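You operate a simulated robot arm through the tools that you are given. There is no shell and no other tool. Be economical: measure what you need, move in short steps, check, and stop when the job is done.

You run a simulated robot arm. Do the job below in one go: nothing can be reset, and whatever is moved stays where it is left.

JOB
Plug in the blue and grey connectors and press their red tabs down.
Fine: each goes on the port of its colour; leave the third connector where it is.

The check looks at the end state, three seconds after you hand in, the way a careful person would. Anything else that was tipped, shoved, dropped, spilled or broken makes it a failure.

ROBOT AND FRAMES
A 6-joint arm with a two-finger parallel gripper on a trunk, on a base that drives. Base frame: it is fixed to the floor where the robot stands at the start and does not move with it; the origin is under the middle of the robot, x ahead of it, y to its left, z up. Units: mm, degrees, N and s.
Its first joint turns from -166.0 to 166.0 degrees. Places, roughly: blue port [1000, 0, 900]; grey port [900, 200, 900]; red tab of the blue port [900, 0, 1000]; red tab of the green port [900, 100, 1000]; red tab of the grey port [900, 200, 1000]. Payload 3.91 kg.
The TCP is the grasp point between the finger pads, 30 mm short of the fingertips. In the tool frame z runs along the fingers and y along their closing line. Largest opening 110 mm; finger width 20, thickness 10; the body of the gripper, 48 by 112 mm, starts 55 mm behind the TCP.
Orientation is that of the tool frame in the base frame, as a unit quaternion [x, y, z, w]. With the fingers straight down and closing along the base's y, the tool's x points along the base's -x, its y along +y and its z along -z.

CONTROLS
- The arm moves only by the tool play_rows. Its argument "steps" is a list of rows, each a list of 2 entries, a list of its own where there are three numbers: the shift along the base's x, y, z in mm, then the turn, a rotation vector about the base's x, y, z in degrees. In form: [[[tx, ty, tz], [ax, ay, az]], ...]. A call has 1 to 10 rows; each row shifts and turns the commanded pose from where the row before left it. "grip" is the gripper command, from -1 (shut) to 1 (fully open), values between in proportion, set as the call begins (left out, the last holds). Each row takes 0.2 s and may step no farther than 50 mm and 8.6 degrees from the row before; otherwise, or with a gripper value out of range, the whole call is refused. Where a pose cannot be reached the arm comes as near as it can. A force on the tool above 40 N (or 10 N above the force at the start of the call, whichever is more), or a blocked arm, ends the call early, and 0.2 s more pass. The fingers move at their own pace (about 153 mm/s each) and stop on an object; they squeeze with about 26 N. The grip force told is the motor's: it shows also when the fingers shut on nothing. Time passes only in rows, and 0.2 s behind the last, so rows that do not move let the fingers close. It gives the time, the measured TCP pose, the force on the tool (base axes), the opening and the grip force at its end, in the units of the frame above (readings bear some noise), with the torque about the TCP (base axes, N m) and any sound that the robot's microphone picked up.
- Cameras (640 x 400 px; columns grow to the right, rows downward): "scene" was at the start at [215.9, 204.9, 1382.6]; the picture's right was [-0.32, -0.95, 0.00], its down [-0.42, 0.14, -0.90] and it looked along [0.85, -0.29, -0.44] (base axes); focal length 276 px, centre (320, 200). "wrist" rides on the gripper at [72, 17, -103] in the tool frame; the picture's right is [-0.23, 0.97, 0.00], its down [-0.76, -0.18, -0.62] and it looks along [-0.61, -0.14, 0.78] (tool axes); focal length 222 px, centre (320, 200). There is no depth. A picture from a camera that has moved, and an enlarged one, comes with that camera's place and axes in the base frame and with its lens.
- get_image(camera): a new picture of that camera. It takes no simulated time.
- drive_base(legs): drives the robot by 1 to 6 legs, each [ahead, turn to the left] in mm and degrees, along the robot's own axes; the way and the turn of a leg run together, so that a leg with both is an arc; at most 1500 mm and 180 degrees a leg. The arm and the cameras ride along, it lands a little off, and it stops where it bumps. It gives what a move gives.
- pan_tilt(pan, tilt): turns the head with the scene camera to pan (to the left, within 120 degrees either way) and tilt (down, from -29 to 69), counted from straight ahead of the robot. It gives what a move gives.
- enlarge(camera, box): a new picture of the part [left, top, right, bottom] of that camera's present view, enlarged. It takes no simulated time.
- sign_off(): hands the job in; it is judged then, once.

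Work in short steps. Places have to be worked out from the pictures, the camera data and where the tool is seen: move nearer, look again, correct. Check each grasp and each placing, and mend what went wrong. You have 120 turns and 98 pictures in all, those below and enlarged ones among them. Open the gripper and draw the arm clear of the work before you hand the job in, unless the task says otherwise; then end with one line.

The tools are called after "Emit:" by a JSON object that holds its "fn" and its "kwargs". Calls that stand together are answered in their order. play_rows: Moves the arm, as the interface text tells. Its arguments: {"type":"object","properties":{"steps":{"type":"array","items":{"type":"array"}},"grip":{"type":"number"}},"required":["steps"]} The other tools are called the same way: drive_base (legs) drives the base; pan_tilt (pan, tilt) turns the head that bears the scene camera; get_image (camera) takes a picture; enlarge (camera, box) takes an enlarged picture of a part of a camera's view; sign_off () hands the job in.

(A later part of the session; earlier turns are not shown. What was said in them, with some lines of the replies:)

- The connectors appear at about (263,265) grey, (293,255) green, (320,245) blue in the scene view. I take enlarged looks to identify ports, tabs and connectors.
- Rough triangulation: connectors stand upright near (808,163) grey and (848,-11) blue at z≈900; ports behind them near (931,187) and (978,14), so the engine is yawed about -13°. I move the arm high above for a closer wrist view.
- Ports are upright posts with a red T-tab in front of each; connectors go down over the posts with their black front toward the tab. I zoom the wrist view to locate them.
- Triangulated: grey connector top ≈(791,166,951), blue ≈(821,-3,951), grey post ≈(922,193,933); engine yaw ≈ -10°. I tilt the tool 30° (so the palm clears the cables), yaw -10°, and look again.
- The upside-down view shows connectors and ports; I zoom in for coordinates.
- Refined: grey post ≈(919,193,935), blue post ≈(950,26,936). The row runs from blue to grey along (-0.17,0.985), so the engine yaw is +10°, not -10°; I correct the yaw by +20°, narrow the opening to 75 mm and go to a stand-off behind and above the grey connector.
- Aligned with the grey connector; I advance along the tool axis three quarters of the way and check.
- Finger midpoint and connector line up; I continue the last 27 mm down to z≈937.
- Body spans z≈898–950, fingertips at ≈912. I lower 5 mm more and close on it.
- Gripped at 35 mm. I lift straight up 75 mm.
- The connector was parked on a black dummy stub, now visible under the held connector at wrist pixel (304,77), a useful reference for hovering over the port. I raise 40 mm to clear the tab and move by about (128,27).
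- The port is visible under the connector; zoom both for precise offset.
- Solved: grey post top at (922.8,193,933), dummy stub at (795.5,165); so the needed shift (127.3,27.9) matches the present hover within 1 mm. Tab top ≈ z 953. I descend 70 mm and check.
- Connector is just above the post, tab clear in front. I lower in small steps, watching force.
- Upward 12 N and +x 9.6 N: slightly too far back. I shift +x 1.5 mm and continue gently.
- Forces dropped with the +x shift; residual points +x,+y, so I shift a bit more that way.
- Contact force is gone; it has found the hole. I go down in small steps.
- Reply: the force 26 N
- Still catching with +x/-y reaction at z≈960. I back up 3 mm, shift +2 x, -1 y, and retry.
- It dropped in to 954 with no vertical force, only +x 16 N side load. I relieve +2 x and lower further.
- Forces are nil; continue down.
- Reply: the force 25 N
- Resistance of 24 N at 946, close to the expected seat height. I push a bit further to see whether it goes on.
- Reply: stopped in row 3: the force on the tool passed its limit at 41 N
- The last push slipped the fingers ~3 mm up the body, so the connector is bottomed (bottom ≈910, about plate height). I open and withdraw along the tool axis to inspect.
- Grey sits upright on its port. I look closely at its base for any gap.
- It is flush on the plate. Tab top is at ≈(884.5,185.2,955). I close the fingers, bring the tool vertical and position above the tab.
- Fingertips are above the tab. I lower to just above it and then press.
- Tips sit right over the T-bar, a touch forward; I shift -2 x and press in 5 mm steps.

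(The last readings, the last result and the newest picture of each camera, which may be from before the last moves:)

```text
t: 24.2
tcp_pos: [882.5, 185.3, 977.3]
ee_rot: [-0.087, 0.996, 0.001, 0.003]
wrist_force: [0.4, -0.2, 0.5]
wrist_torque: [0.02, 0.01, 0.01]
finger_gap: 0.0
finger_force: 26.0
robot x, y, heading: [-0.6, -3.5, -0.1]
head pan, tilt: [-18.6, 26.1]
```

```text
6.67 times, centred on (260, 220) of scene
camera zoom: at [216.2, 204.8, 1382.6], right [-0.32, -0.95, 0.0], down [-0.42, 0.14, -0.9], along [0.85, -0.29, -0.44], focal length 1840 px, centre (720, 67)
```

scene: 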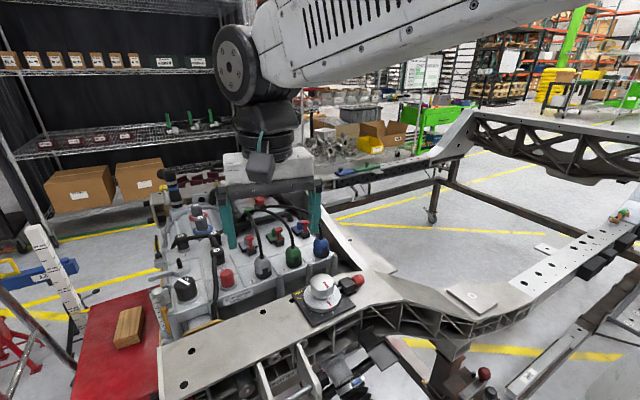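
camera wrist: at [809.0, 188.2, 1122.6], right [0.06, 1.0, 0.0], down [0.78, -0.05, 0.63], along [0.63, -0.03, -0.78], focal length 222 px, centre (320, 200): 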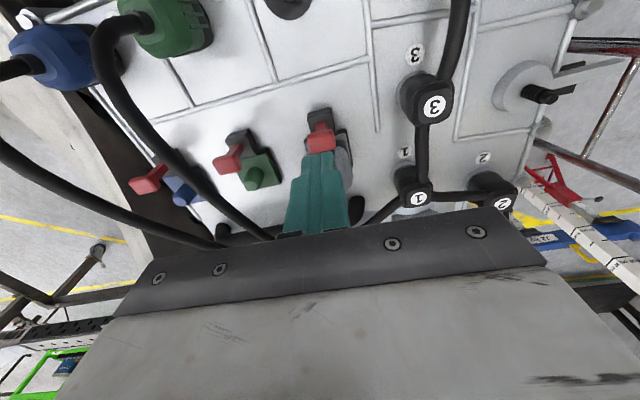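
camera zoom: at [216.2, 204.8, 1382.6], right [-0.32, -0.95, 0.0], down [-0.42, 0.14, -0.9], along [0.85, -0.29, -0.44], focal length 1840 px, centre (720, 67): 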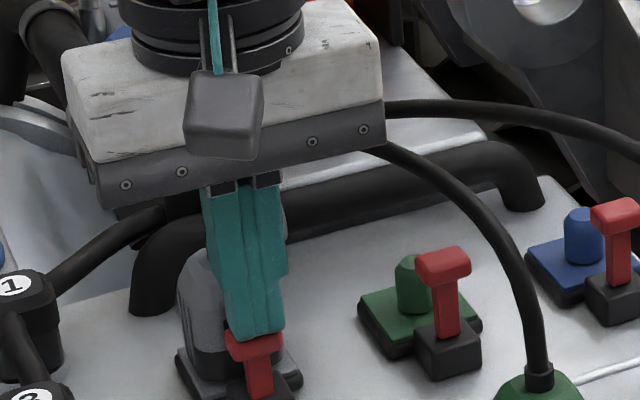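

Emit:
{"fn": "play_rows", "kwargs": {"steps": [[[0, 0, -4], [0, 0, 0]], [[0, 0, -4], [0, 0, 0]], [[0, 0, -4], [0, 0, 0]], [[0, 0, 0], [0, 0, 0]]]}}

Emit:
{"fn": "enlarge", "kwargs": {"camera": "scene", "box": [220, 190, 300, 250]}}

```text
t: 25.1
tcp_pos: [883.2, 184.3, 976.9]
ee_rot: [-0.087, 0.996, 0.003, 0.012]
wrist_force: [-4.4, -1.0, 20.2]
wrist_torque: [-0.11, 0.3, -0.05]
finger_gap: 0.0
finger_force: 25.9
robot x, y, heading: [-2.6, 4.2, -0.1]
head pan, tilt: [-18.6, 26.1]
stopped in row 4: the force on the tool passed its limit at 41 N (the readings are from after the stop); the commanded pose is now the measured one
```

```text
6.67 times, centred on (260, 220) of scene
camera zoom: at [214.3, 204.3, 1383.0], right [-0.32, -0.95, 0.0], down [-0.42, 0.14, -0.9], along [0.85, -0.29, -0.44], focal length 1840 px, centre (720, 67)
```

zoom: 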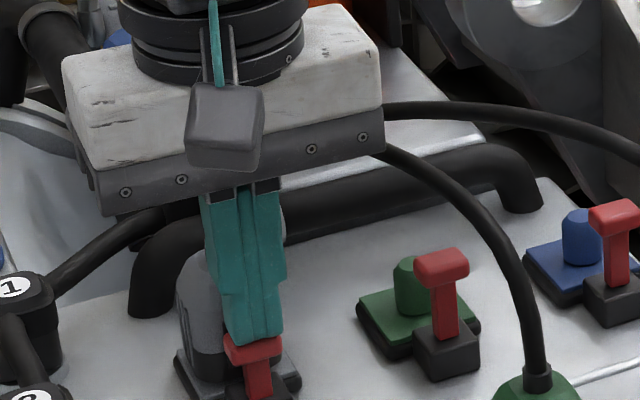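

Contact with the tab at tip z≈947; 41 N stopped the call without moving it. I preload again and press further from there.

Emit:
{"fn": "play_rows", "kwargs": {"steps": [[[0, 0, -2], [0, 0, 0]], [[0, 0, -2], [0, 0, 0]], [[0, 0, 0], [0, 0, 0]]]}}

```text
t: 25.7
tcp_pos: [883.4, 184.4, 975.8]
ee_rot: [-0.087, 0.996, 0.003, 0.015]
wrist_force: [-4.9, -0.5, 21.9]
wrist_torque: [-0.1, 0.32, -0.03]
finger_gap: 0.0
finger_force: 26.2
robot x, y, heading: [1.3, 3.1, 0.2]
head pan, tilt: [-18.6, 26.1]
stopped in row 2: the force on the tool passed its limit at 43 N (the readings are from after the stop); the commanded pose is now the measured one
```

Emit:
{"fn": "play_rows", "kwargs": {"steps": [[[0, 0, -1.5], [0, 0, 0]], [[0, 0, 0], [0, 0, 0]]]}}

Emit:
{"fn": "enlarge", "kwargs": {"camera": "wrist", "box": [240, 60, 400, 240]}}

```text
t: 26.3
tcp_pos: [885.2, 183.9, 975.9]
ee_rot: [-0.088, 0.996, 0.004, 0.018]
wrist_force: [-6.0, -1.1, 20.2]
wrist_torque: [-0.07, 0.38, 0.03]
finger_gap: 0.3
finger_force: 26.0
robot x, y, heading: [2.4, 0.9, -0.0]
head pan, tilt: [-18.6, 26.1]
stopped in row 2: the force on the tool passed its limit at 42 N (the readings are from after the stop); the commanded pose is now the measured one
```

```text
2.22 times, centred on (320, 150) of wrist
camera zoom: at [808.9, 188.0, 1076.4], right [0.05, 1.0, 0.01], down [0.76, -0.05, 0.65], along [0.65, -0.03, -0.76], focal length 494 px, centre (320, 311)
```

zoom: 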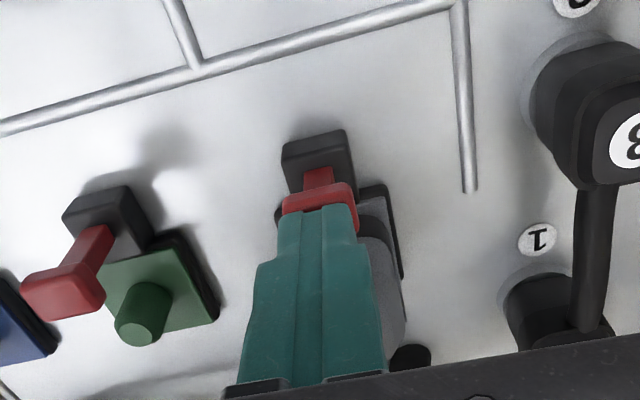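

I back off upward to see whether the tab has moved.

Emit:
{"fn": "play_rows", "kwargs": {"steps": [[[0, 0, 20], [0, 0, 0]], [[-20, 0, 25], [0, 0, 0]], [[-20, 0, 10], [0, 0, 0]], [[0, 0, 0], [0, 0, 0]]]}}

Emit:
{"fn": "enlarge", "kwargs": {"camera": "scene", "box": [232, 220, 282, 260]}}

Emit:
{"fn": "enlarge", "kwargs": {"camera": "wrist", "box": [240, 60, 400, 240]}}

```text
t: 27.3
tcp_pos: [844.5, 185.3, 1025.1]
ee_rot: [-0.086, 0.996, 0.003, 0.013]
wrist_force: [-0.2, -0.5, -0.3]
wrist_torque: [-0.01, -0.04, 0.02]
finger_gap: 0.0
finger_force: 26.1
robot x, y, heading: [0.5, -2.7, -0.1]
head pan, tilt: [-18.6, 26.1]
```

```text
10.00 times, centred on (257, 240) of scene
camera zoom: at [216.5, 204.7, 1382.6], right [-0.32, -0.95, 0.0], down [-0.42, 0.14, -0.9], along [0.85, -0.29, -0.44], focal length 2760 px, centre (950, -200)
```

zoom: 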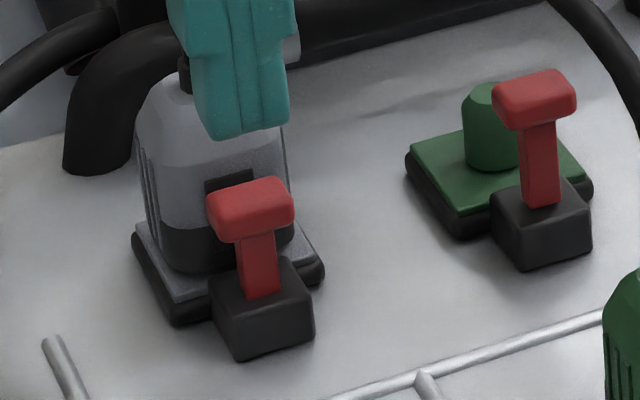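

```text
2.22 times, centred on (320, 150) of wrist
camera zoom: at [768.5, 188.7, 1125.7], right [0.06, 1.0, 0.01], down [0.77, -0.05, 0.64], along [0.64, -0.03, -0.77], focal length 494 px, centre (320, 311)
```

zoom: 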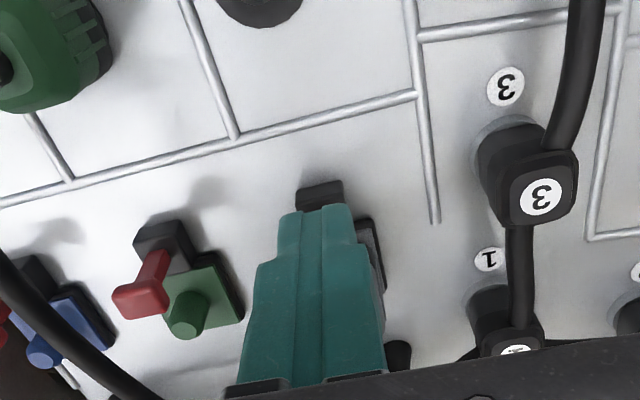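

The tab went down about 8 mm to a firm stop and stays. I take a flatter look, with tilted tool and open fingers, to confirm the connector base is flush and the tab engaged.

Emit:
{"fn": "play_rows", "kwargs": {"steps": [[[0, 0, 0], [1.22, -7.0, 0]], [[-5, 0, 0], [1.22, -7.0, 0]], [[-5, 0, 0], [1.22, -7.0, 0]], [[-5, -1, -15], [1.22, -7.0, 0]], [[0, 0, -15], [0, 0, 0]], [[0, 0, -10], [0, 0, 0]], [[0, 0, 0], [0, 0, 0]]], "grip": 1}}

Emit:
{"fn": "get_image", "kwargs": {"camera": "wrist"}}

Emit:
{"fn": "enlarge", "kwargs": {"camera": "wrist", "box": [250, 70, 390, 230]}}

```text
t: 28.9
tcp_pos: [831.5, 184.6, 984.7]
ee_rot: [-0.085, 0.962, 0.024, 0.257]
wrist_force: [0.3, -0.4, -0.6]
wrist_torque: [-0.01, -0.01, -0.01]
finger_gap: 109.9
finger_force: 0.1
robot x, y, heading: [-1.2, -0.9, -0.1]
head pan, tilt: [-18.6, 26.1]
```

```text
52 pictures are left
camera wrist: at [716.8, 180.0, 1037.5], right [0.02, 0.99, 0.12], down [0.38, -0.12, 0.92], along [0.93, 0.02, -0.38], focal length 222 px, centre (320, 200)
```

wrist: 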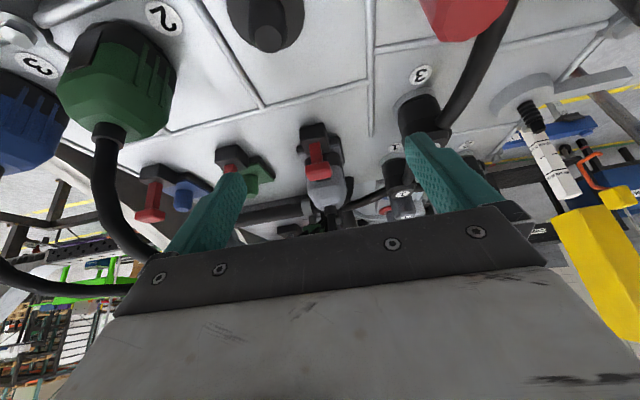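

```text
2.50 times, centred on (320, 150) of wrist
camera zoom: at [716.8, 180.0, 1037.5], right [0.02, 0.99, 0.12], down [0.38, -0.12, 0.92], along [0.93, 0.02, -0.38], focal length 555 px, centre (320, 325)
```

zoom: 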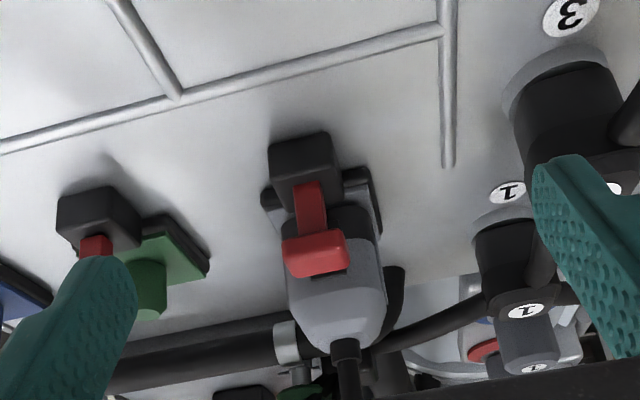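

Emit:
{"fn": "enlarge", "kwargs": {"camera": "wrist", "box": [290, 115, 350, 175]}}

```text
6.67 times, centred on (320, 145) of wrist
camera zoom: at [716.8, 180.0, 1037.5], right [0.02, 0.99, 0.12], down [0.38, -0.12, 0.92], along [0.93, 0.02, -0.38], focal length 1481 px, centre (320, 567)
```

zoom: 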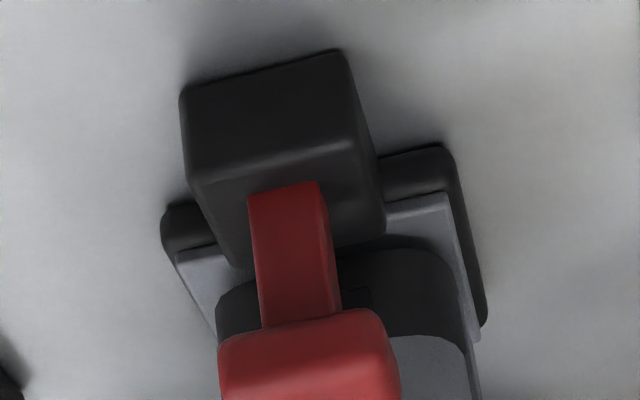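

Triangulating the near plate corner gives plate top z≈910, equal to the connector bottom, so grey is flush, and its tab is down at a hard stop (top 956→947). Next the blue one: I retreat, move over high and set up a stand-off behind the blue connector.

Emit:
{"fn": "play_rows", "kwargs": {"steps": [[[-25, 0, 35], [0, 0, 0]], [[-25, -10, 35], [0, 0, 0]], [[-10, -37, 30], [0, 0, 0]], [[-5, -37, 0], [0, 0, 0]], [[-5, -37, 0], [0, 0, 0]], [[0, -37, 0], [0, 0, 0]], [[0, -39, -10], [0, 0, 0]], [[0, 0, -30], [0, 0, 0]], [[0, 0, 0], [0, 0, 0]]], "grip": 0.36}}

Emit:
{"fn": "get_image", "kwargs": {"camera": "wrist"}}

Emit:
{"fn": "enlarge", "kwargs": {"camera": "scene", "box": [220, 190, 380, 310]}}

```text
t: 30.9
tcp_pos: [761.0, -14.1, 1040.3]
ee_rot: [-0.084, 0.963, 0.024, 0.257]
wrist_force: [-0.2, 0.2, -0.3]
wrist_torque: [0.01, -0.01, -0.03]
finger_gap: 74.7
finger_force: 0.1
robot x, y, heading: [-1.4, 3.7, -0.2]
head pan, tilt: [-18.6, 26.1]
```

```text
49 pictures are left
camera wrist: at [647.5, -17.4, 1094.0], right [0.02, 0.99, 0.12], down [0.38, -0.12, 0.92], along [0.93, 0.02, -0.38], focal length 222 px, centre (320, 200)
```

wrist: 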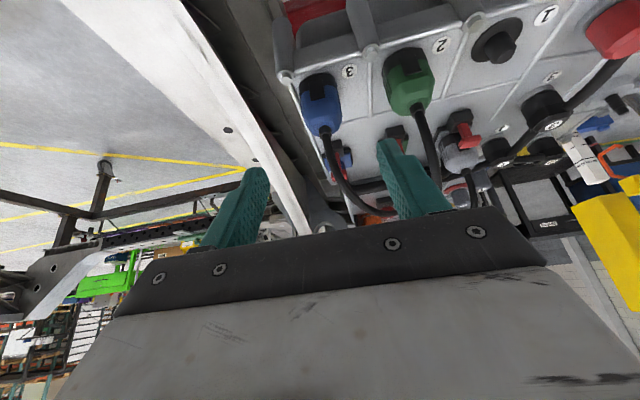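

```text
3.33 times, centred on (300, 250) of scene
camera zoom: at [216.3, 204.7, 1382.6], right [-0.32, -0.95, 0.0], down [-0.42, 0.14, -0.9], along [0.85, -0.29, -0.44], focal length 920 px, centre (387, 33)
```

zoom: 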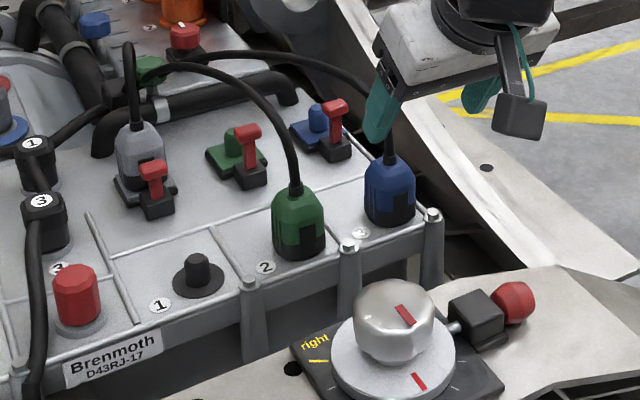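

Blue shows at the same pixels as grey did at its stand-off, so I repeat the same approach, with a check before the end.

Emit:
{"fn": "play_rows", "kwargs": {"steps": [[[15, 3, -25], [0, 0, 0]], [[15, 3, -25], [0, 0, 0]], [[15, 3, -25], [0, 0, 0]], [[7, 2, -13], [0, 0, 0]], [[0, 0, 0], [0, 0, 0]]]}}

Emit:
{"fn": "get_image", "kwargs": {"camera": "wrist"}}

```text
t: 32.1
tcp_pos: [814.6, -0.0, 955.1]
ee_rot: [-0.085, 0.962, 0.024, 0.257]
wrist_force: [-0.4, 0.0, 0.1]
wrist_torque: [-0.01, 0.01, 0.01]
finger_gap: 74.7
finger_force: 0.0
robot x, y, heading: [1.8, 4.7, -0.2]
head pan, tilt: [-18.6, 26.1]
```

```text
47 pictures are left
camera wrist: at [699.9, -3.3, 1007.3], right [0.02, 0.99, 0.12], down [0.38, -0.12, 0.92], along [0.93, 0.02, -0.38], focal length 222 px, centre (320, 200)
```

wrist: 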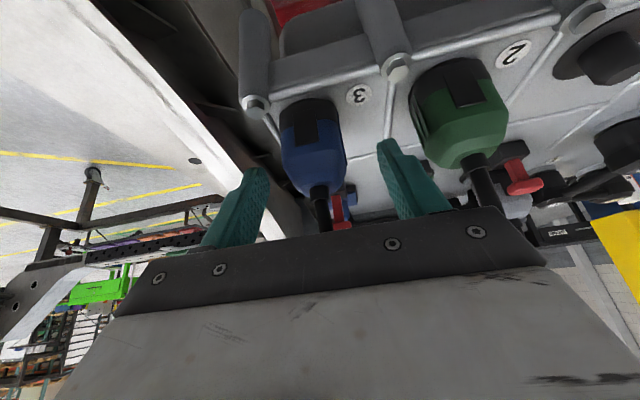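

Slightly too far +y; I correct and go the last 21 mm, then close.

Emit:
{"fn": "play_rows", "kwargs": {"steps": [[[4, -2.5, -8], [0, 0, 0]], [[3, -0.3, -13], [0, 0, 0]], [[0, 0, 0], [0, 0, 0]]]}}

Emit:
{"fn": "play_rows", "kwargs": {"steps": [[[0, 0, 0], [0, 0, 0]], [[0, 0, 0], [0, 0, 0]], [[0, 0, 0], [0, 0, 0]]], "grip": -1}}

Emit:
{"fn": "get_image", "kwargs": {"camera": "wrist"}}

```text
t: 32.9
tcp_pos: [820.4, -3.2, 933.4]
ee_rot: [-0.084, 0.962, 0.024, 0.257]
wrist_force: [0.0, 1.1, 0.6]
wrist_torque: [0.02, 0.02, -0.05]
finger_gap: 74.5
finger_force: 0.1
robot x, y, heading: [2.5, -0.0, 0.3]
head pan, tilt: [-18.6, 26.1]
```

```text
t: 33.7
tcp_pos: [821.7, -2.1, 934.6]
ee_rot: [-0.084, 0.962, 0.023, 0.257]
wrist_force: [-2.6, 28.6, 2.6]
wrist_torque: [0.57, 0.1, -0.02]
finger_gap: 35.9
finger_force: 26.4
robot x, y, heading: [-0.5, 1.3, 0.1]
head pan, tilt: [-18.6, 26.1]
```

```text
46 pictures are left
camera wrist: at [706.3, -5.6, 986.8], right [0.02, 0.99, 0.12], down [0.38, -0.12, 0.92], along [0.93, 0.02, -0.38], focal length 222 px, centre (320, 200)
```

wrist: 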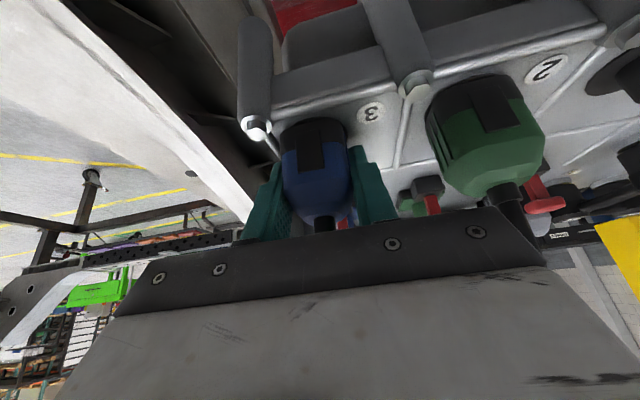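

Gripped, but 28 N side force in +y; I relieve by moving +y.

Emit:
{"fn": "play_rows", "kwargs": {"steps": [[[0, 2, 0], [0, 0, 0]], [[0, 0, 0], [0, 0, 0]]]}}

```text
t: 34.3
tcp_pos: [821.3, 0.0, 933.9]
ee_rot: [-0.084, 0.962, 0.024, 0.257]
wrist_force: [6.2, 14.7, -4.1]
wrist_torque: [0.27, -0.08, -0.02]
finger_gap: 36.0
finger_force: 25.7
robot x, y, heading: [-0.3, 1.0, -0.1]
head pan, tilt: [-18.6, 26.1]
```

Emit:
{"fn": "play_rows", "kwargs": {"steps": [[[0, 2, 0], [0, 0, 0]], [[0, 0, 0], [0, 0, 0]]]}}

```text
t: 34.9
tcp_pos: [820.6, 0.8, 934.5]
ee_rot: [-0.083, 0.962, 0.023, 0.257]
wrist_force: [-0.5, -0.4, 0.0]
wrist_torque: [0.03, -0.01, 0.0]
finger_gap: 35.8
finger_force: 26.1
robot x, y, heading: [1.3, 0.6, -0.3]
head pan, tilt: [-18.6, 26.1]
```

Balanced. I lift straight up 75 mm and look.

Emit:
{"fn": "play_rows", "kwargs": {"steps": [[[0, 0, 10], [0, 0, 0]], [[0, 0, 20], [0, 0, 0]], [[0, 0, 20], [0, 0, 0]], [[0, 0, 25], [0, 0, 0]], [[0, 0, 0], [0, 0, 0]]]}}

Emit:
{"fn": "get_image", "kwargs": {"camera": "wrist"}}

```text
t: 36.1
tcp_pos: [817.9, -1.5, 1010.5]
ee_rot: [-0.084, 0.963, 0.023, 0.257]
wrist_force: [-0.3, -0.1, -0.4]
wrist_torque: [-0.01, -0.04, -0.01]
finger_gap: 35.9
finger_force: 25.9
robot x, y, heading: [-0.1, 2.3, 0.3]
head pan, tilt: [-18.6, 26.1]
```

```text
45 pictures are left
camera wrist: at [704.0, -4.3, 1063.2], right [0.02, 0.99, 0.12], down [0.38, -0.12, 0.92], along [0.93, 0.02, -0.38], focal length 222 px, centre (320, 200)
```

wrist: 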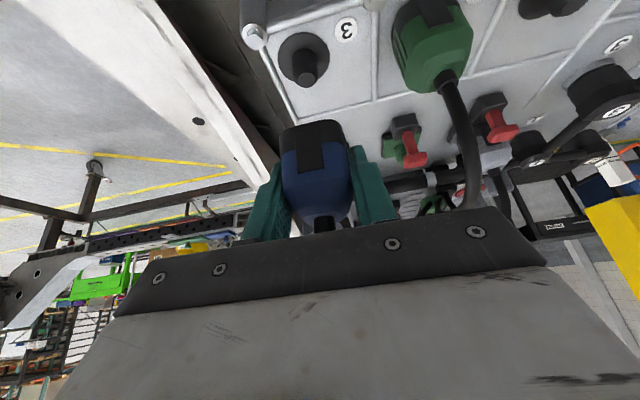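

The dummy stub shows at the same pixel as before. Grey's actual seated shift was (135,28.7); I raise 38 mm and go (130,28), then check against the port.

Emit:
{"fn": "play_rows", "kwargs": {"steps": [[[0, 0, 19], [0, 0, 0]], [[0, 0, 19], [0, 0, 0]], [[26, 5.6, 0], [0, 0, 0]], [[26, 5.6, 0], [0, 0, 0]], [[26, 5.6, 0], [0, 0, 0]], [[26, 5.6, 0], [0, 0, 0]], [[26, 5.6, 0], [0, 0, 0]], [[0, 0, 0], [0, 0, 0]]]}}

Emit:
{"fn": "get_image", "kwargs": {"camera": "wrist"}}

Emit:
{"fn": "enlarge", "kwargs": {"camera": "wrist", "box": [240, 0, 370, 82]}}

Emit:
{"fn": "enlarge", "kwargs": {"camera": "scene", "box": [240, 150, 380, 255]}}

```text
t: 37.9
tcp_pos: [952.2, 26.9, 1048.3]
ee_rot: [-0.084, 0.963, 0.024, 0.256]
wrist_force: [0.5, 0.1, -0.6]
wrist_torque: [0.0, -0.03, 0.02]
finger_gap: 35.7
finger_force: 25.7
robot x, y, heading: [2.4, 0.7, 0.2]
head pan, tilt: [-18.6, 26.1]
```

```text
44 pictures are left
camera wrist: at [837.2, 22.6, 1101.6], right [0.02, 0.99, 0.12], down [0.38, -0.12, 0.92], along [0.93, 0.02, -0.38], focal length 222 px, centre (320, 200)
```

wrist: 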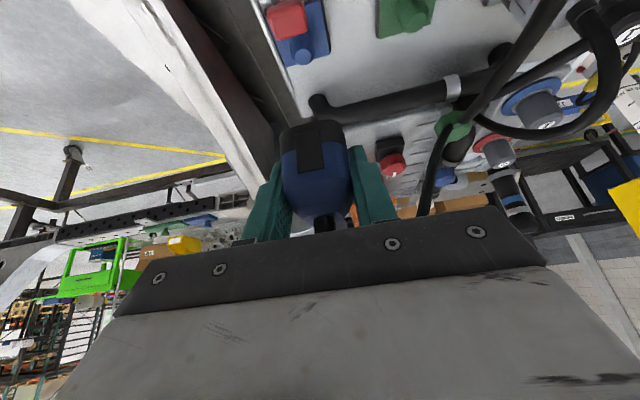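

```text
4.88 times, centred on (305, 41) of wrist
camera zoom: at [837.2, 22.6, 1101.6], right [0.02, 0.99, 0.12], down [0.38, -0.12, 0.92], along [0.93, 0.02, -0.38], focal length 1084 px, centre (393, 976)
```

zoom: 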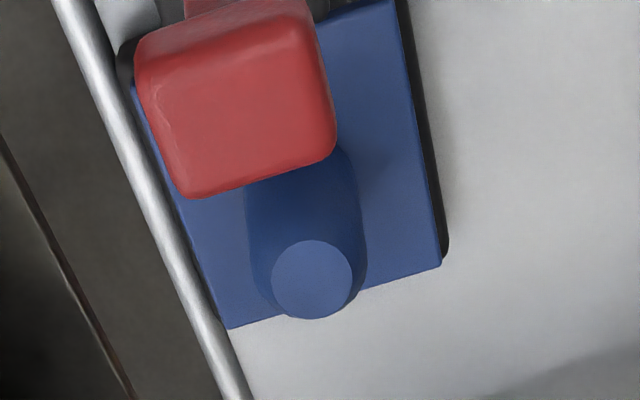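

```text
3.81 times, centred on (310, 202) of scene
camera zoom: at [216.3, 204.8, 1382.6], right [-0.32, -0.95, 0.0], down [-0.42, 0.14, -0.9], along [0.85, -0.29, -0.44], focal length 1052 px, centre (358, 190)
```

zoom: 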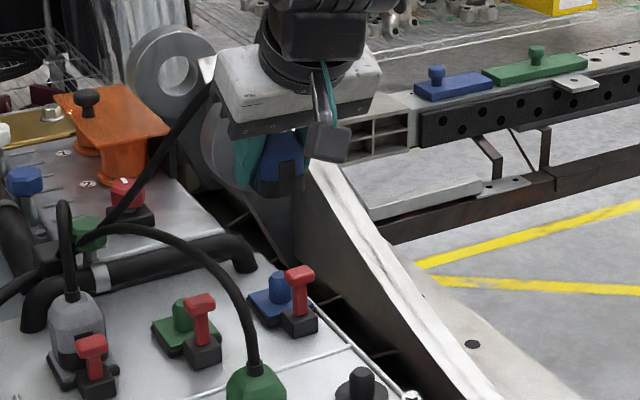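

Compared with grey's successful insertion, the blue port calls for about +6 in x and +1.3 in y from here. I correct and descend to just above the post.

Emit:
{"fn": "play_rows", "kwargs": {"steps": [[[6, 1.3, -10], [0, 0, 0]], [[0, 0, -20], [0, 0, 0]], [[0, 0, -20], [0, 0, 0]], [[0, 0, -20], [0, 0, 0]], [[0, 0, 0], [0, 0, 0]]]}}

Emit:
{"fn": "enlarge", "kwargs": {"camera": "wrist", "box": [220, 10, 420, 250]}}

Emit:
{"fn": "enlarge", "kwargs": {"camera": "scene", "box": [270, 170, 350, 235]}}

```text
t: 39.1
tcp_pos: [953.3, 28.8, 978.0]
ee_rot: [-0.084, 0.963, 0.024, 0.257]
wrist_force: [0.0, 0.2, -0.6]
wrist_torque: [-0.03, 0.0, -0.04]
finger_gap: 35.9
finger_force: 26.0
robot x, y, heading: [-3.1, -0.7, -0.1]
head pan, tilt: [-18.6, 26.1]
```

```text
1.67 times, centred on (320, 130) of wrist
camera zoom: at [839.8, 25.8, 1030.9], right [0.02, 0.99, 0.12], down [0.38, -0.12, 0.92], along [0.93, 0.02, -0.38], focal length 370 px, centre (320, 317)
```

zoom: 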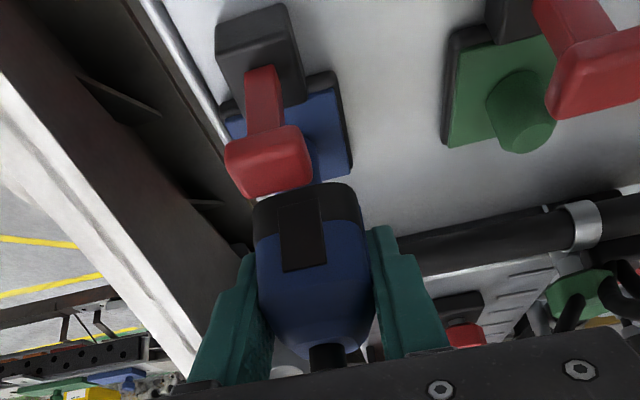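

```text
6.15 times, centred on (310, 202) of scene
camera zoom: at [216.4, 204.9, 1382.6], right [-0.32, -0.95, 0.0], down [-0.42, 0.14, -0.9], along [0.85, -0.29, -0.44], focal length 1699 px, centre (382, 185)
```

zoom: 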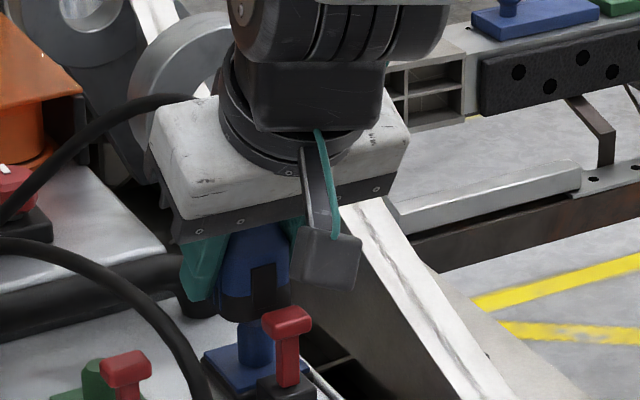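

Relative to grey's insertion the connector sits ~2–3 mm too far +y; I shift -2.5 y, +2 x and lower gently to contact.

Emit:
{"fn": "play_rows", "kwargs": {"steps": [[[2, -2.5, 0], [0, 0, 0]], [[0, 0, -6], [0, 0, 0]], [[0, 0, -6], [0, 0, 0]], [[0, 0, -3], [0, 0, 0]], [[0, 0, 0], [0, 0, 0]]]}}

```text
t: 40.3
tcp_pos: [957.8, 27.6, 962.7]
ee_rot: [-0.086, 0.962, 0.025, 0.256]
wrist_force: [0.6, 0.9, -0.7]
wrist_torque: [0.0, 0.02, 0.01]
finger_gap: 35.8
finger_force: 25.7
robot x, y, heading: [4.9, -2.9, -0.2]
head pan, tilt: [-18.6, 26.1]
```

No contact force at 963 (where grey first caught); I continue down.

Emit:
{"fn": "play_rows", "kwargs": {"steps": [[[0, 0, -4], [0, 0, 0]], [[0, 0, -4], [0, 0, 0]], [[0, 0, 0], [0, 0, 0]]]}}

Emit:
{"fn": "enlarge", "kwargs": {"camera": "wrist", "box": [220, 10, 420, 250]}}

```text
t: 41.1
tcp_pos: [956.6, 26.6, 952.3]
ee_rot: [-0.085, 0.963, 0.024, 0.255]
wrist_force: [-0.9, 1.8, -2.5]
wrist_torque: [0.01, -0.01, 0.01]
finger_gap: 36.2
finger_force: 26.7
robot x, y, heading: [2.5, 1.2, -0.1]
head pan, tilt: [-18.6, 26.1]
```

```text
1.67 times, centred on (320, 130) of wrist
camera zoom: at [842.2, 22.8, 1006.5], right [0.02, 0.99, 0.12], down [0.38, -0.12, 0.92], along [0.93, 0.02, -0.38], focal length 370 px, centre (320, 317)
```

zoom: 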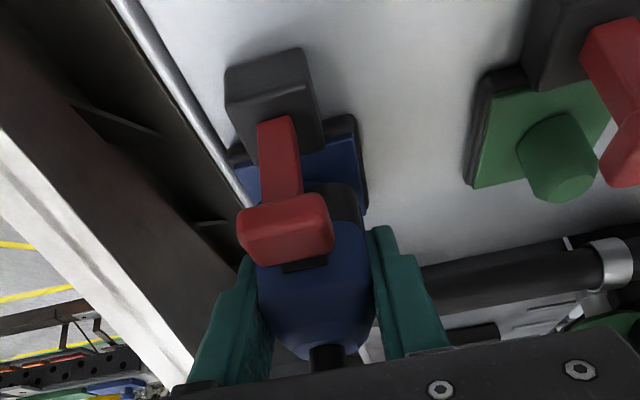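

It slid on with no resistance. I keep lowering.

Emit:
{"fn": "play_rows", "kwargs": {"steps": [[[0, 0, -4], [0, 0, 0]], [[0, 0, -4], [0, 0, 0]], [[0, 0, 0], [0, 0, 0]]]}}

```text
t: 41.9
tcp_pos: [957.2, 26.8, 949.4]
ee_rot: [-0.084, 0.962, 0.024, 0.257]
wrist_force: [-14.7, 5.3, 7.1]
wrist_torque: [0.11, 0.29, -0.01]
finger_gap: 36.1
finger_force: 25.8
robot x, y, heading: [0.9, -0.4, 0.1]
head pan, tilt: [-18.6, 26.1]
```

Side load -x 15 N, +y 5 N; relieve with -2 x, +0.7 y and continue.

Emit:
{"fn": "play_rows", "kwargs": {"steps": [[[-2, 0.7, 0], [0, 0, 0]], [[0, 0, 0], [0, 0, 0]]]}}

```text
t: 42.5
tcp_pos: [956.1, 25.4, 947.6]
ee_rot: [-0.083, 0.963, 0.023, 0.257]
wrist_force: [0.3, -0.3, 0.1]
wrist_torque: [0.02, -0.03, 0.01]
finger_gap: 35.9
finger_force: 26.3
robot x, y, heading: [2.5, 2.8, -0.3]
head pan, tilt: [-18.6, 26.1]
```

Emit:
{"fn": "play_rows", "kwargs": {"steps": [[[0, 0, -4], [0, 0, 0]], [[0, 0, -3], [0, 0, 0]], [[0, 0, 0], [0, 0, 0]]]}}

Emit:
{"fn": "enlarge", "kwargs": {"camera": "wrist", "box": [220, 10, 420, 250]}}

```text
t: 43.3
tcp_pos: [955.7, 26.0, 942.4]
ee_rot: [-0.084, 0.962, 0.024, 0.259]
wrist_force: [5.7, -1.0, 23.3]
wrist_torque: [-0.01, -0.02, -0.07]
finger_gap: 36.1
finger_force: 26.8
robot x, y, heading: [2.0, 3.3, -0.1]
head pan, tilt: [-18.6, 26.1]
```

```text
1.67 times, centred on (320, 130) of wrist
camera zoom: at [841.4, 22.5, 994.3], right [0.02, 0.99, 0.12], down [0.37, -0.12, 0.92], along [0.93, 0.02, -0.37], focal length 370 px, centre (320, 317)
```

zoom: 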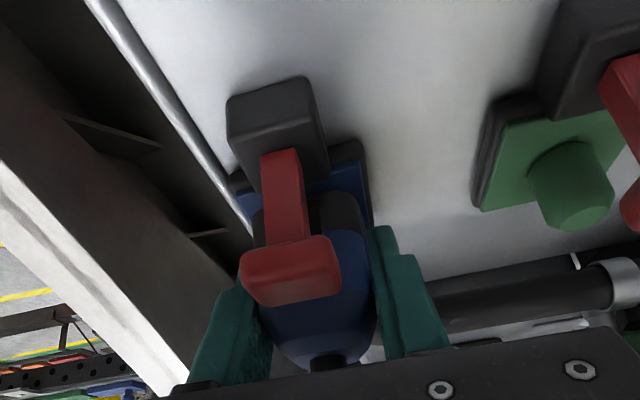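

Vertical resistance at 942, same height as grey's seat. One more push to seat firmly.

Emit:
{"fn": "play_rows", "kwargs": {"steps": [[[0, 0, -2], [0, 0, 0]], [[0, 0, -2], [0, 0, 0]], [[0, 0, 0], [0, 0, 0]]]}}

Emit:
{"fn": "play_rows", "kwargs": {"steps": [[[0, 0, 0], [0, 0, 0]], [[0, 0, 0], [0, 0, 0]]], "grip": 0.27}}

Emit:
{"fn": "play_rows", "kwargs": {"steps": [[[-15, -2.6, 26], [0, 0, 0]], [[-15, -2.6, 26], [0, 0, 0]], [[-15, -2.6, 26], [0, 0, 0]], [[-15, -2.6, 26], [0, 0, 0]], [[0, 0, 0], [0, 0, 0]]]}}

Emit:
{"fn": "enlarge", "kwargs": {"camera": "wrist", "box": [270, 30, 370, 145]}}

Emit:
{"fn": "enlarge", "kwargs": {"camera": "scene", "box": [270, 190, 330, 240]}}

```text
t: 44.2
tcp_pos: [955.5, 26.3, 938.8]
ee_rot: [-0.084, 0.962, 0.024, 0.259]
wrist_force: [-11.6, 1.3, 11.9]
wrist_torque: [-0.14, 0.16, -0.07]
finger_gap: 35.9
finger_force: 25.9
robot x, y, heading: [-0.8, -0.7, -0.2]
head pan, tilt: [-18.6, 26.1]
stopped in row 3: the force on the tool passed its limit at 40 N (the readings are from after the stop); the commanded pose is now the measured one
```

```text
t: 44.8
tcp_pos: [956.7, 26.7, 937.1]
ee_rot: [-0.084, 0.962, 0.024, 0.259]
wrist_force: [0.1, 0.4, -0.3]
wrist_torque: [-0.02, -0.03, -0.01]
finger_gap: 69.9
finger_force: 0.0
robot x, y, heading: [1.0, -2.6, -0.2]
head pan, tilt: [-18.6, 26.1]
```

```text
t: 46.0
tcp_pos: [899.0, 16.1, 1042.7]
ee_rot: [-0.084, 0.962, 0.023, 0.258]
wrist_force: [-0.3, 1.4, 0.1]
wrist_torque: [-0.02, -0.01, -0.02]
finger_gap: 69.7
finger_force: 0.0
robot x, y, heading: [3.9, 0.3, -0.2]
head pan, tilt: [-18.6, 26.1]
```

```text
3.48 times, centred on (320, 88) of wrist
camera zoom: at [784.8, 12.8, 1094.3], right [0.02, 0.99, 0.12], down [0.37, -0.12, 0.92], along [0.93, 0.02, -0.37], focal length 773 px, centre (320, 591)
```

zoom: 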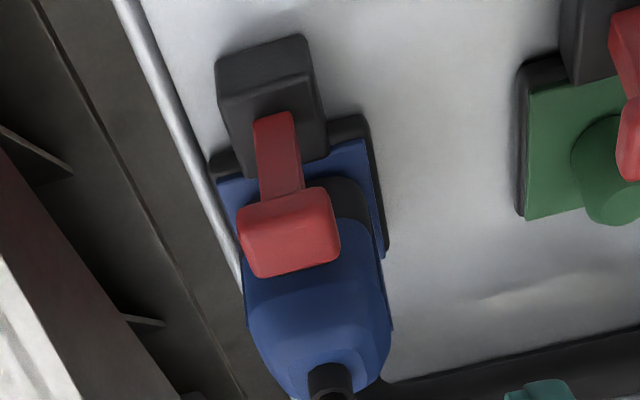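

```text
8.00 times, centred on (300, 215) of scene
camera zoom: at [216.4, 204.8, 1382.6], right [-0.32, -0.95, 0.0], down [-0.42, 0.14, -0.9], along [0.85, -0.29, -0.44], focal length 2208 px, centre (480, 80)
```

zoom: 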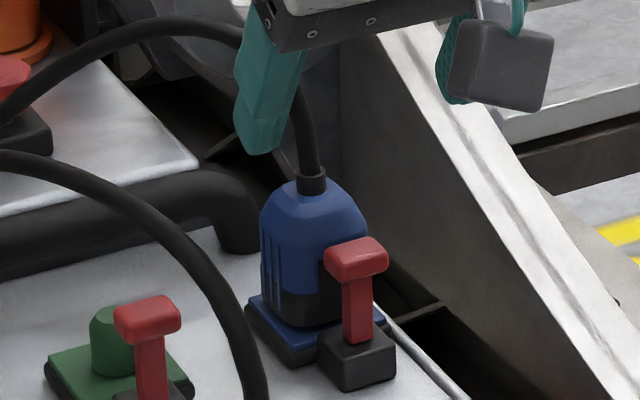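

Blue is flush. Its tab is at about (915,17,956). I close the fingers, bring the tool upright and hover over it.

Emit:
{"fn": "play_rows", "kwargs": {"steps": [[[0, 0, 0], [-1.29, 7.39, 0]], [[4, 0, 0], [-1.29, 7.39, 0]], [[4, 0, -5], [-1.29, 7.39, 0]], [[4, 0.5, -10], [-1.29, 7.39, 0]], [[3, 0.5, -20], [0, 0, 0]], [[0, 0, -15], [0, 0, 0]], [[0, 0, 0], [0, 0, 0]]], "grip": -1}}

Emit:
{"fn": "enlarge", "kwargs": {"camera": "wrist", "box": [240, 60, 400, 240]}}

Emit:
{"fn": "enlarge", "kwargs": {"camera": "scene", "box": [260, 175, 340, 240]}}

```text
t: 47.6
tcp_pos: [911.4, 16.2, 992.3]
ee_rot: [-0.087, 0.996, 0.001, 0.001]
wrist_force: [-0.1, -1.2, 1.3]
wrist_torque: [0.01, 0.01, 0.0]
finger_gap: 0.0
finger_force: 25.8
robot x, y, heading: [-0.2, -1.0, 0.1]
head pan, tilt: [-18.6, 26.1]
```

```text
2.22 times, centred on (320, 150) of wrist
camera zoom: at [837.7, 20.3, 1095.4], right [0.06, 1.0, 0.0], down [0.78, -0.05, 0.62], along [0.62, -0.03, -0.78], focal length 494 px, centre (320, 311)
```

zoom: 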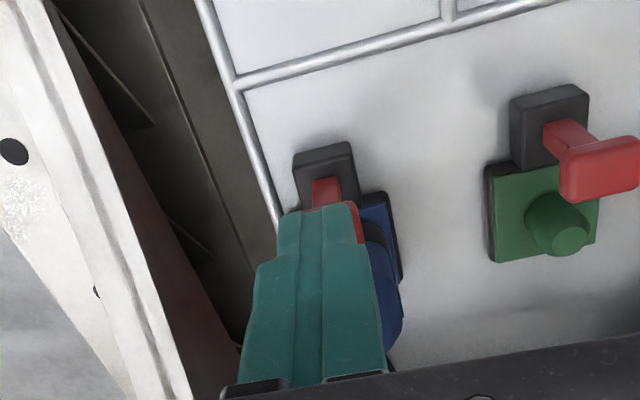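

```text
6.15 times, centred on (300, 208) of scene
camera zoom: at [216.3, 204.8, 1382.6], right [-0.32, -0.95, 0.0], down [-0.42, 0.14, -0.9], along [0.85, -0.29, -0.44], focal length 1699 px, centre (443, 154)
```

zoom: 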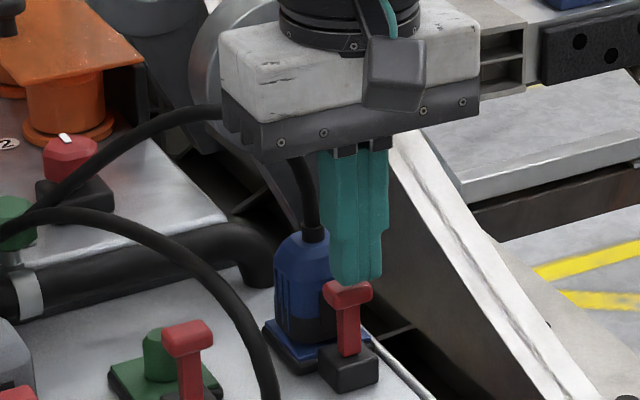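

The tab is about 2.5 mm further +y and 2 mm further +x than the fingertips. I correct and press.

Emit:
{"fn": "play_rows", "kwargs": {"steps": [[[2, 2.5, 0], [0, 0, 0]], [[0, 0, -3], [0, 0, 0]], [[0, 0, -4], [0, 0, 0]], [[0, 0, -4], [0, 0, 0]], [[0, 0, -3], [0, 0, 0]], [[0, 0, 0], [0, 0, 0]]]}}

Emit:
{"fn": "enlarge", "kwargs": {"camera": "scene", "box": [260, 175, 340, 240]}}

```text
t: 49.0
tcp_pos: [914.3, 19.2, 979.4]
ee_rot: [-0.087, 0.996, 0.001, 0.0]
wrist_force: [-0.7, 1.5, -0.4]
wrist_torque: [0.0, 0.04, 0.0]
finger_gap: 0.2
finger_force: 25.7
robot x, y, heading: [0.8, -0.6, -0.3]
head pan, tilt: [-18.6, 26.1]
```

```text
6.15 times, centred on (300, 208) of scene
camera zoom: at [216.4, 204.8, 1382.6], right [-0.32, -0.95, 0.0], down [-0.42, 0.14, -0.9], along [0.85, -0.29, -0.44], focal length 1699 px, centre (443, 154)
```

zoom: 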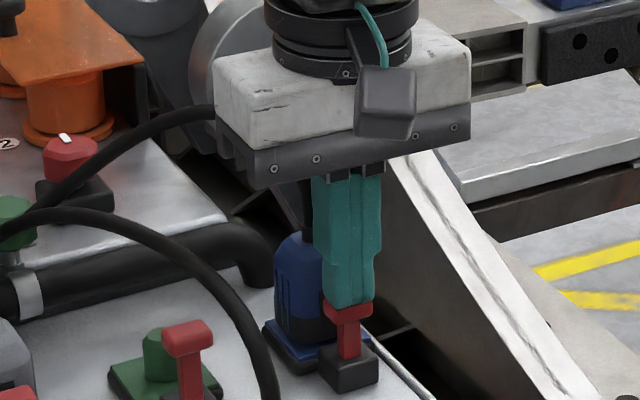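

Emit:
{"fn": "play_rows", "kwargs": {"steps": [[[0, 0, -3], [0, 0, 0]], [[0, 0, -3], [0, 0, 0]], [[0, 0, -3], [0, 0, 0]], [[0, 0, 0], [0, 0, 0]]]}}

Emit:
{"fn": "enlarge", "kwargs": {"camera": "scene", "box": [260, 175, 340, 240]}}

```text
t: 50.0
tcp_pos: [914.4, 20.2, 973.2]
ee_rot: [-0.087, 0.996, 0.002, 0.003]
wrist_force: [3.0, 1.3, 31.0]
wrist_torque: [0.02, -0.05, 0.02]
finger_gap: 0.0
finger_force: 25.7
robot x, y, heading: [-1.7, -0.0, -0.2]
head pan, tilt: [-18.6, 26.1]
```

```text
6.15 times, centred on (300, 208) of scene
camera zoom: at [215.2, 204.9, 1382.8], right [-0.32, -0.95, 0.0], down [-0.42, 0.14, -0.9], along [0.85, -0.29, -0.44], focal length 1699 px, centre (443, 154)
```

zoom: 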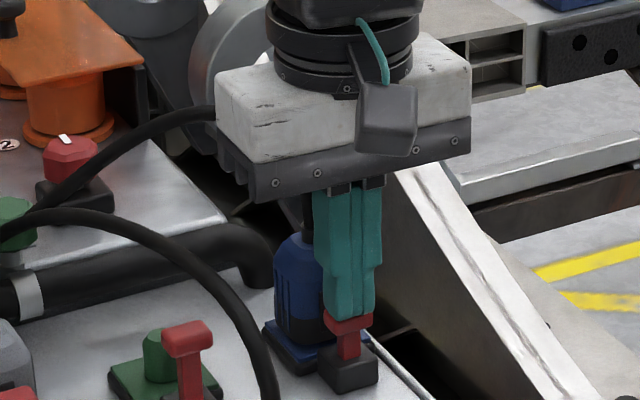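

Emit:
{"fn": "play_rows", "kwargs": {"steps": [[[0, 0, -2], [0, 0, 0]], [[0, 0, -1], [0, 0, 0]], [[0, 0, 0], [0, 0, 0]]]}}

Emit:
{"fn": "play_rows", "kwargs": {"steps": [[[0, 0, 20], [0, 0, 0]], [[-20, 0, 25], [0, 0, 0]], [[-20, 0, 10], [0, 0, 0]], [[-20, 0, 0], [0, 0, 0]], [[-20, 0, 0], [0, 0, 0]], [[0, 0, 0], [0, 0, 0]]]}}

Emit:
{"fn": "enlarge", "kwargs": {"camera": "scene", "box": [230, 190, 330, 265]}}

```text
t: 50.5
tcp_pos: [915.6, 19.9, 975.5]
ee_rot: [-0.087, 0.996, 0.002, 0.008]
wrist_force: [-7.1, -0.4, 20.8]
wrist_torque: [-0.02, 0.33, 0.0]
finger_gap: 0.1
finger_force: 26.0
robot x, y, heading: [-1.0, 0.3, -0.1]
head pan, tilt: [-18.6, 26.1]
stopped in row 2: the force on the tool passed its limit at 42 N (the readings are from after the stop); the commanded pose is now the measured one
```

```text
t: 51.9
tcp_pos: [835.9, 20.0, 1023.6]
ee_rot: [-0.087, 0.996, 0.002, 0.003]
wrist_force: [0.0, -0.3, 0.7]
wrist_torque: [-0.01, 0.02, -0.01]
finger_gap: 0.0
finger_force: 26.1
robot x, y, heading: [-1.9, -1.1, -0.1]
head pan, tilt: [-18.6, 26.1]
```

```text
5.33 times, centred on (280, 228) of scene
camera zoom: at [216.4, 204.9, 1382.6], right [-0.32, -0.95, 0.0], down [-0.42, 0.14, -0.9], along [0.85, -0.29, -0.44], focal length 1472 px, centre (533, 53)
```

zoom: 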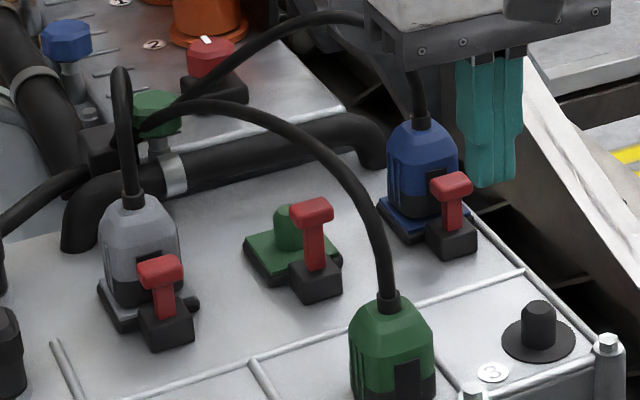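

Both tabs are lower than the green reference. I zoom on each to compare travel.

Emit:
{"fn": "enlarge", "kwargs": {"camera": "scene", "box": [292, 205, 328, 245]}}

Emit:
{"fn": "enlarge", "kwargs": {"camera": "scene", "box": [240, 228, 276, 268]}}

Emit:
{"fn": "enlarge", "kwargs": {"camera": "scene", "box": [268, 214, 304, 254]}}

```text
10.00 times, centred on (310, 225) of scene
camera zoom: at [216.4, 204.9, 1382.6], right [-0.32, -0.95, 0.0], down [-0.42, 0.14, -0.9], along [0.85, -0.29, -0.44], focal length 2760 px, centre (420, -50)
```

zoom: 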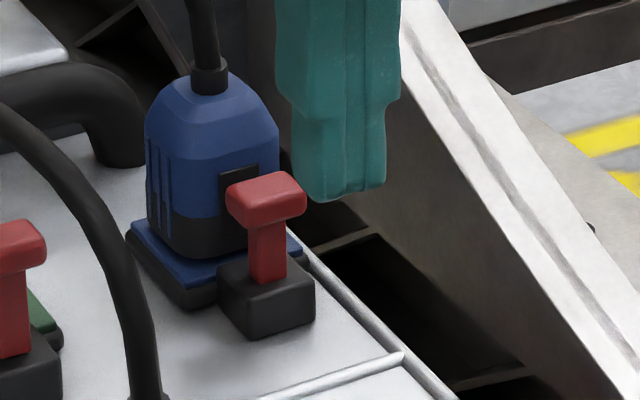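

```text
10.00 times, centred on (258, 248) of scene
camera zoom: at [216.4, 204.9, 1382.6], right [-0.32, -0.95, 0.0], down [-0.42, 0.14, -0.9], along [0.85, -0.29, -0.44], focal length 2760 px, centre (940, -280)
```

zoom: 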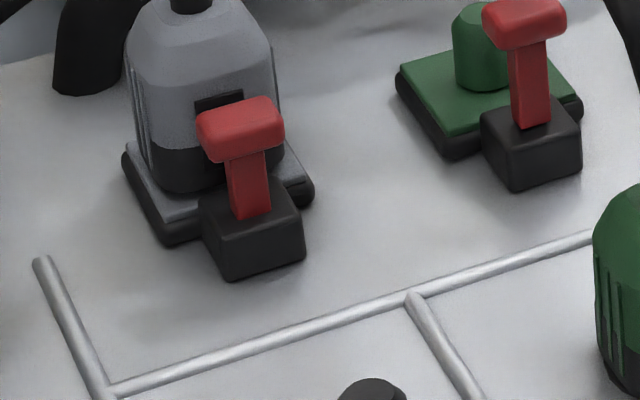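

```text
10.00 times, centred on (286, 234) of scene
camera zoom: at [216.4, 204.9, 1382.6], right [-0.32, -0.95, 0.0], down [-0.42, 0.14, -0.9], along [0.85, -0.29, -0.44], focal length 2760 px, centre (660, -140)
```

zoom: 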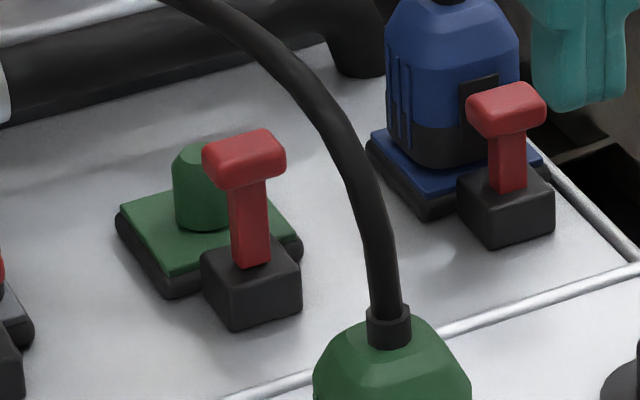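

Both tabs travelled the same ≈6 mm to a firm stop. To be sure the connectors are fully flush, I tilt the tool further for a low, flat view of the blue base.

Emit:
{"fn": "play_rows", "kwargs": {"steps": [[[-5, 0, 0], [1.29, -7.39, 0]], [[-5, 0, 0], [1.29, -7.39, 0]], [[0, 0, 0], [1.29, -7.39, 0]], [[0, 0, 0], [1.29, -7.39, 0]], [[0, 0, 0], [1.29, -7.39, 0]], [[0, -3, -10], [1.29, -7.39, 0]], [[0, -3, -15], [1.29, -7.39, 0]], [[0, -3, -15], [0, 0, 0]], [[0, 0, 0], [0, 0, 0]]], "grip": 1}}

Emit:
{"fn": "get_image", "kwargs": {"camera": "wrist"}}

```text
t: 53.9
tcp_pos: [822.3, 25.1, 997.6]
ee_rot: [-0.091, 0.922, 0.059, 0.372]
wrist_force: [-0.2, -0.7, 0.5]
wrist_torque: [0.01, 0.02, -0.01]
finger_gap: 109.9
finger_force: 0.0
out of reach, approached as far as the arm can: row 6, 7
robot x, y, heading: [-0.8, -1.0, 0.2]
head pan, tilt: [-18.6, 26.1]
```

```text
27 pictures are left
camera wrist: at [699.1, 14.2, 1020.6], right [-0.05, 0.98, 0.2], down [0.15, -0.19, 0.97], along [0.99, 0.07, -0.14], focal length 222 px, centre (320, 200)
```

wrist: 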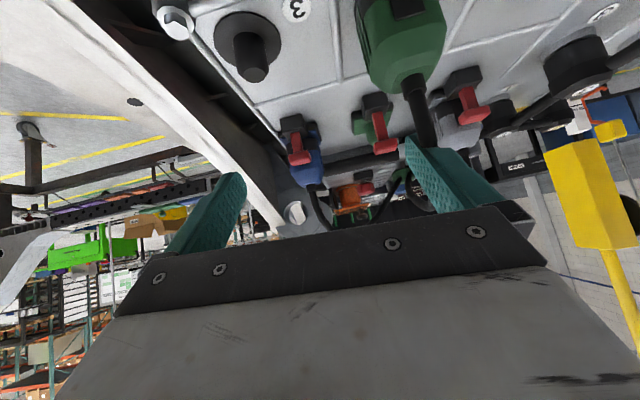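

Emit:
{"fn": "enlarge", "kwargs": {"camera": "wrist", "box": [275, 105, 335, 195]}}

Emit:
{"fn": "enlarge", "kwargs": {"camera": "wrist", "box": [430, 55, 520, 165]}}

```text
4.44 times, centred on (305, 150) of wrist
camera zoom: at [699.1, 14.2, 1020.6], right [-0.05, 0.98, 0.2], down [0.15, -0.19, 0.97], along [0.99, 0.07, -0.14], focal length 987 px, centre (387, 422)
```

zoom: 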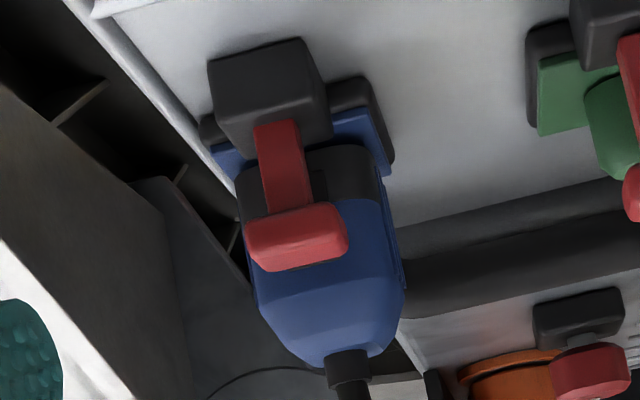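

```text
3.64 times, centred on (475, 110) of wrist
camera zoom: at [699.1, 14.2, 1020.6], right [-0.05, 0.98, 0.2], down [0.15, -0.19, 0.97], along [0.99, 0.07, -0.14], focal length 808 px, centre (-244, 527)
```

zoom: 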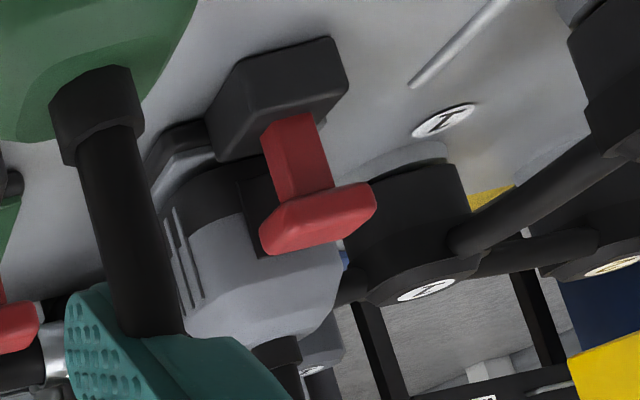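

Both connectors are flush on their own plates with tabs down equally. I draw the arm clear, up and back, with the gripper open.

Emit:
{"fn": "play_rows", "kwargs": {"steps": [[[-20, 0, 40], [0, 0, 0]], [[-30, 0, 40], [-1.29, 7.39, 0]], [[-30, 0, 30], [-1.29, 7.39, 0]], [[-30, 0, 20], [-1.29, 7.39, 0]], [[-20, 0, 10], [-1.29, 7.39, 0]], [[0, 0, 0], [0, 0, 0]]], "grip": 1}}

Emit:
{"fn": "enlarge", "kwargs": {"camera": "scene", "box": [200, 180, 380, 310]}}

```text
t: 55.3
tcp_pos: [693.0, 23.8, 1135.8]
ee_rot: [-0.089, 0.988, 0.039, 0.121]
wrist_force: [0.2, 0.6, 0.8]
wrist_torque: [0.02, 0.03, 0.01]
finger_gap: 110.0
finger_force: 0.1
robot x, y, heading: [1.3, -1.8, 0.0]
head pan, tilt: [-18.6, 26.1]
```

```text
3.08 times, centred on (290, 245) of scene
camera zoom: at [216.4, 204.8, 1382.6], right [-0.32, -0.95, 0.0], down [-0.42, 0.14, -0.9], along [0.85, -0.29, -0.44], focal length 849 px, centre (412, 62)
```

zoom: 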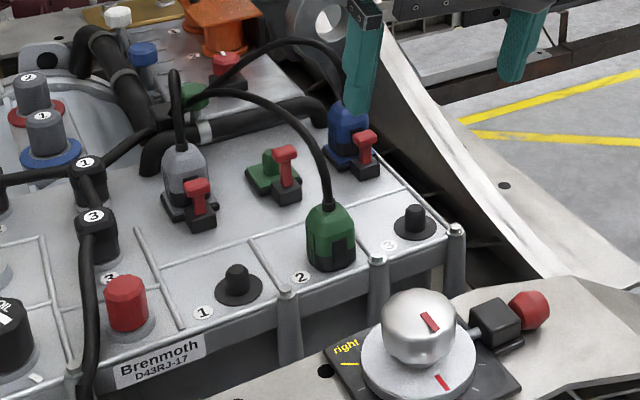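

Both connectors stand on their own ports with their tabs down, green and everything else is untouched, and the arm is clear. I hand in.

Emit:
{"fn": "sign_off", "kwargs": {}}

```text
The job is handed in.
```

I plugged the blue and grey connectors onto their own ports and pressed both red tabs down about 6 mm to a firm stop. I heard no click and didn't do a pull test. The green connector is where it was, and the arm is clear with the gripper open.
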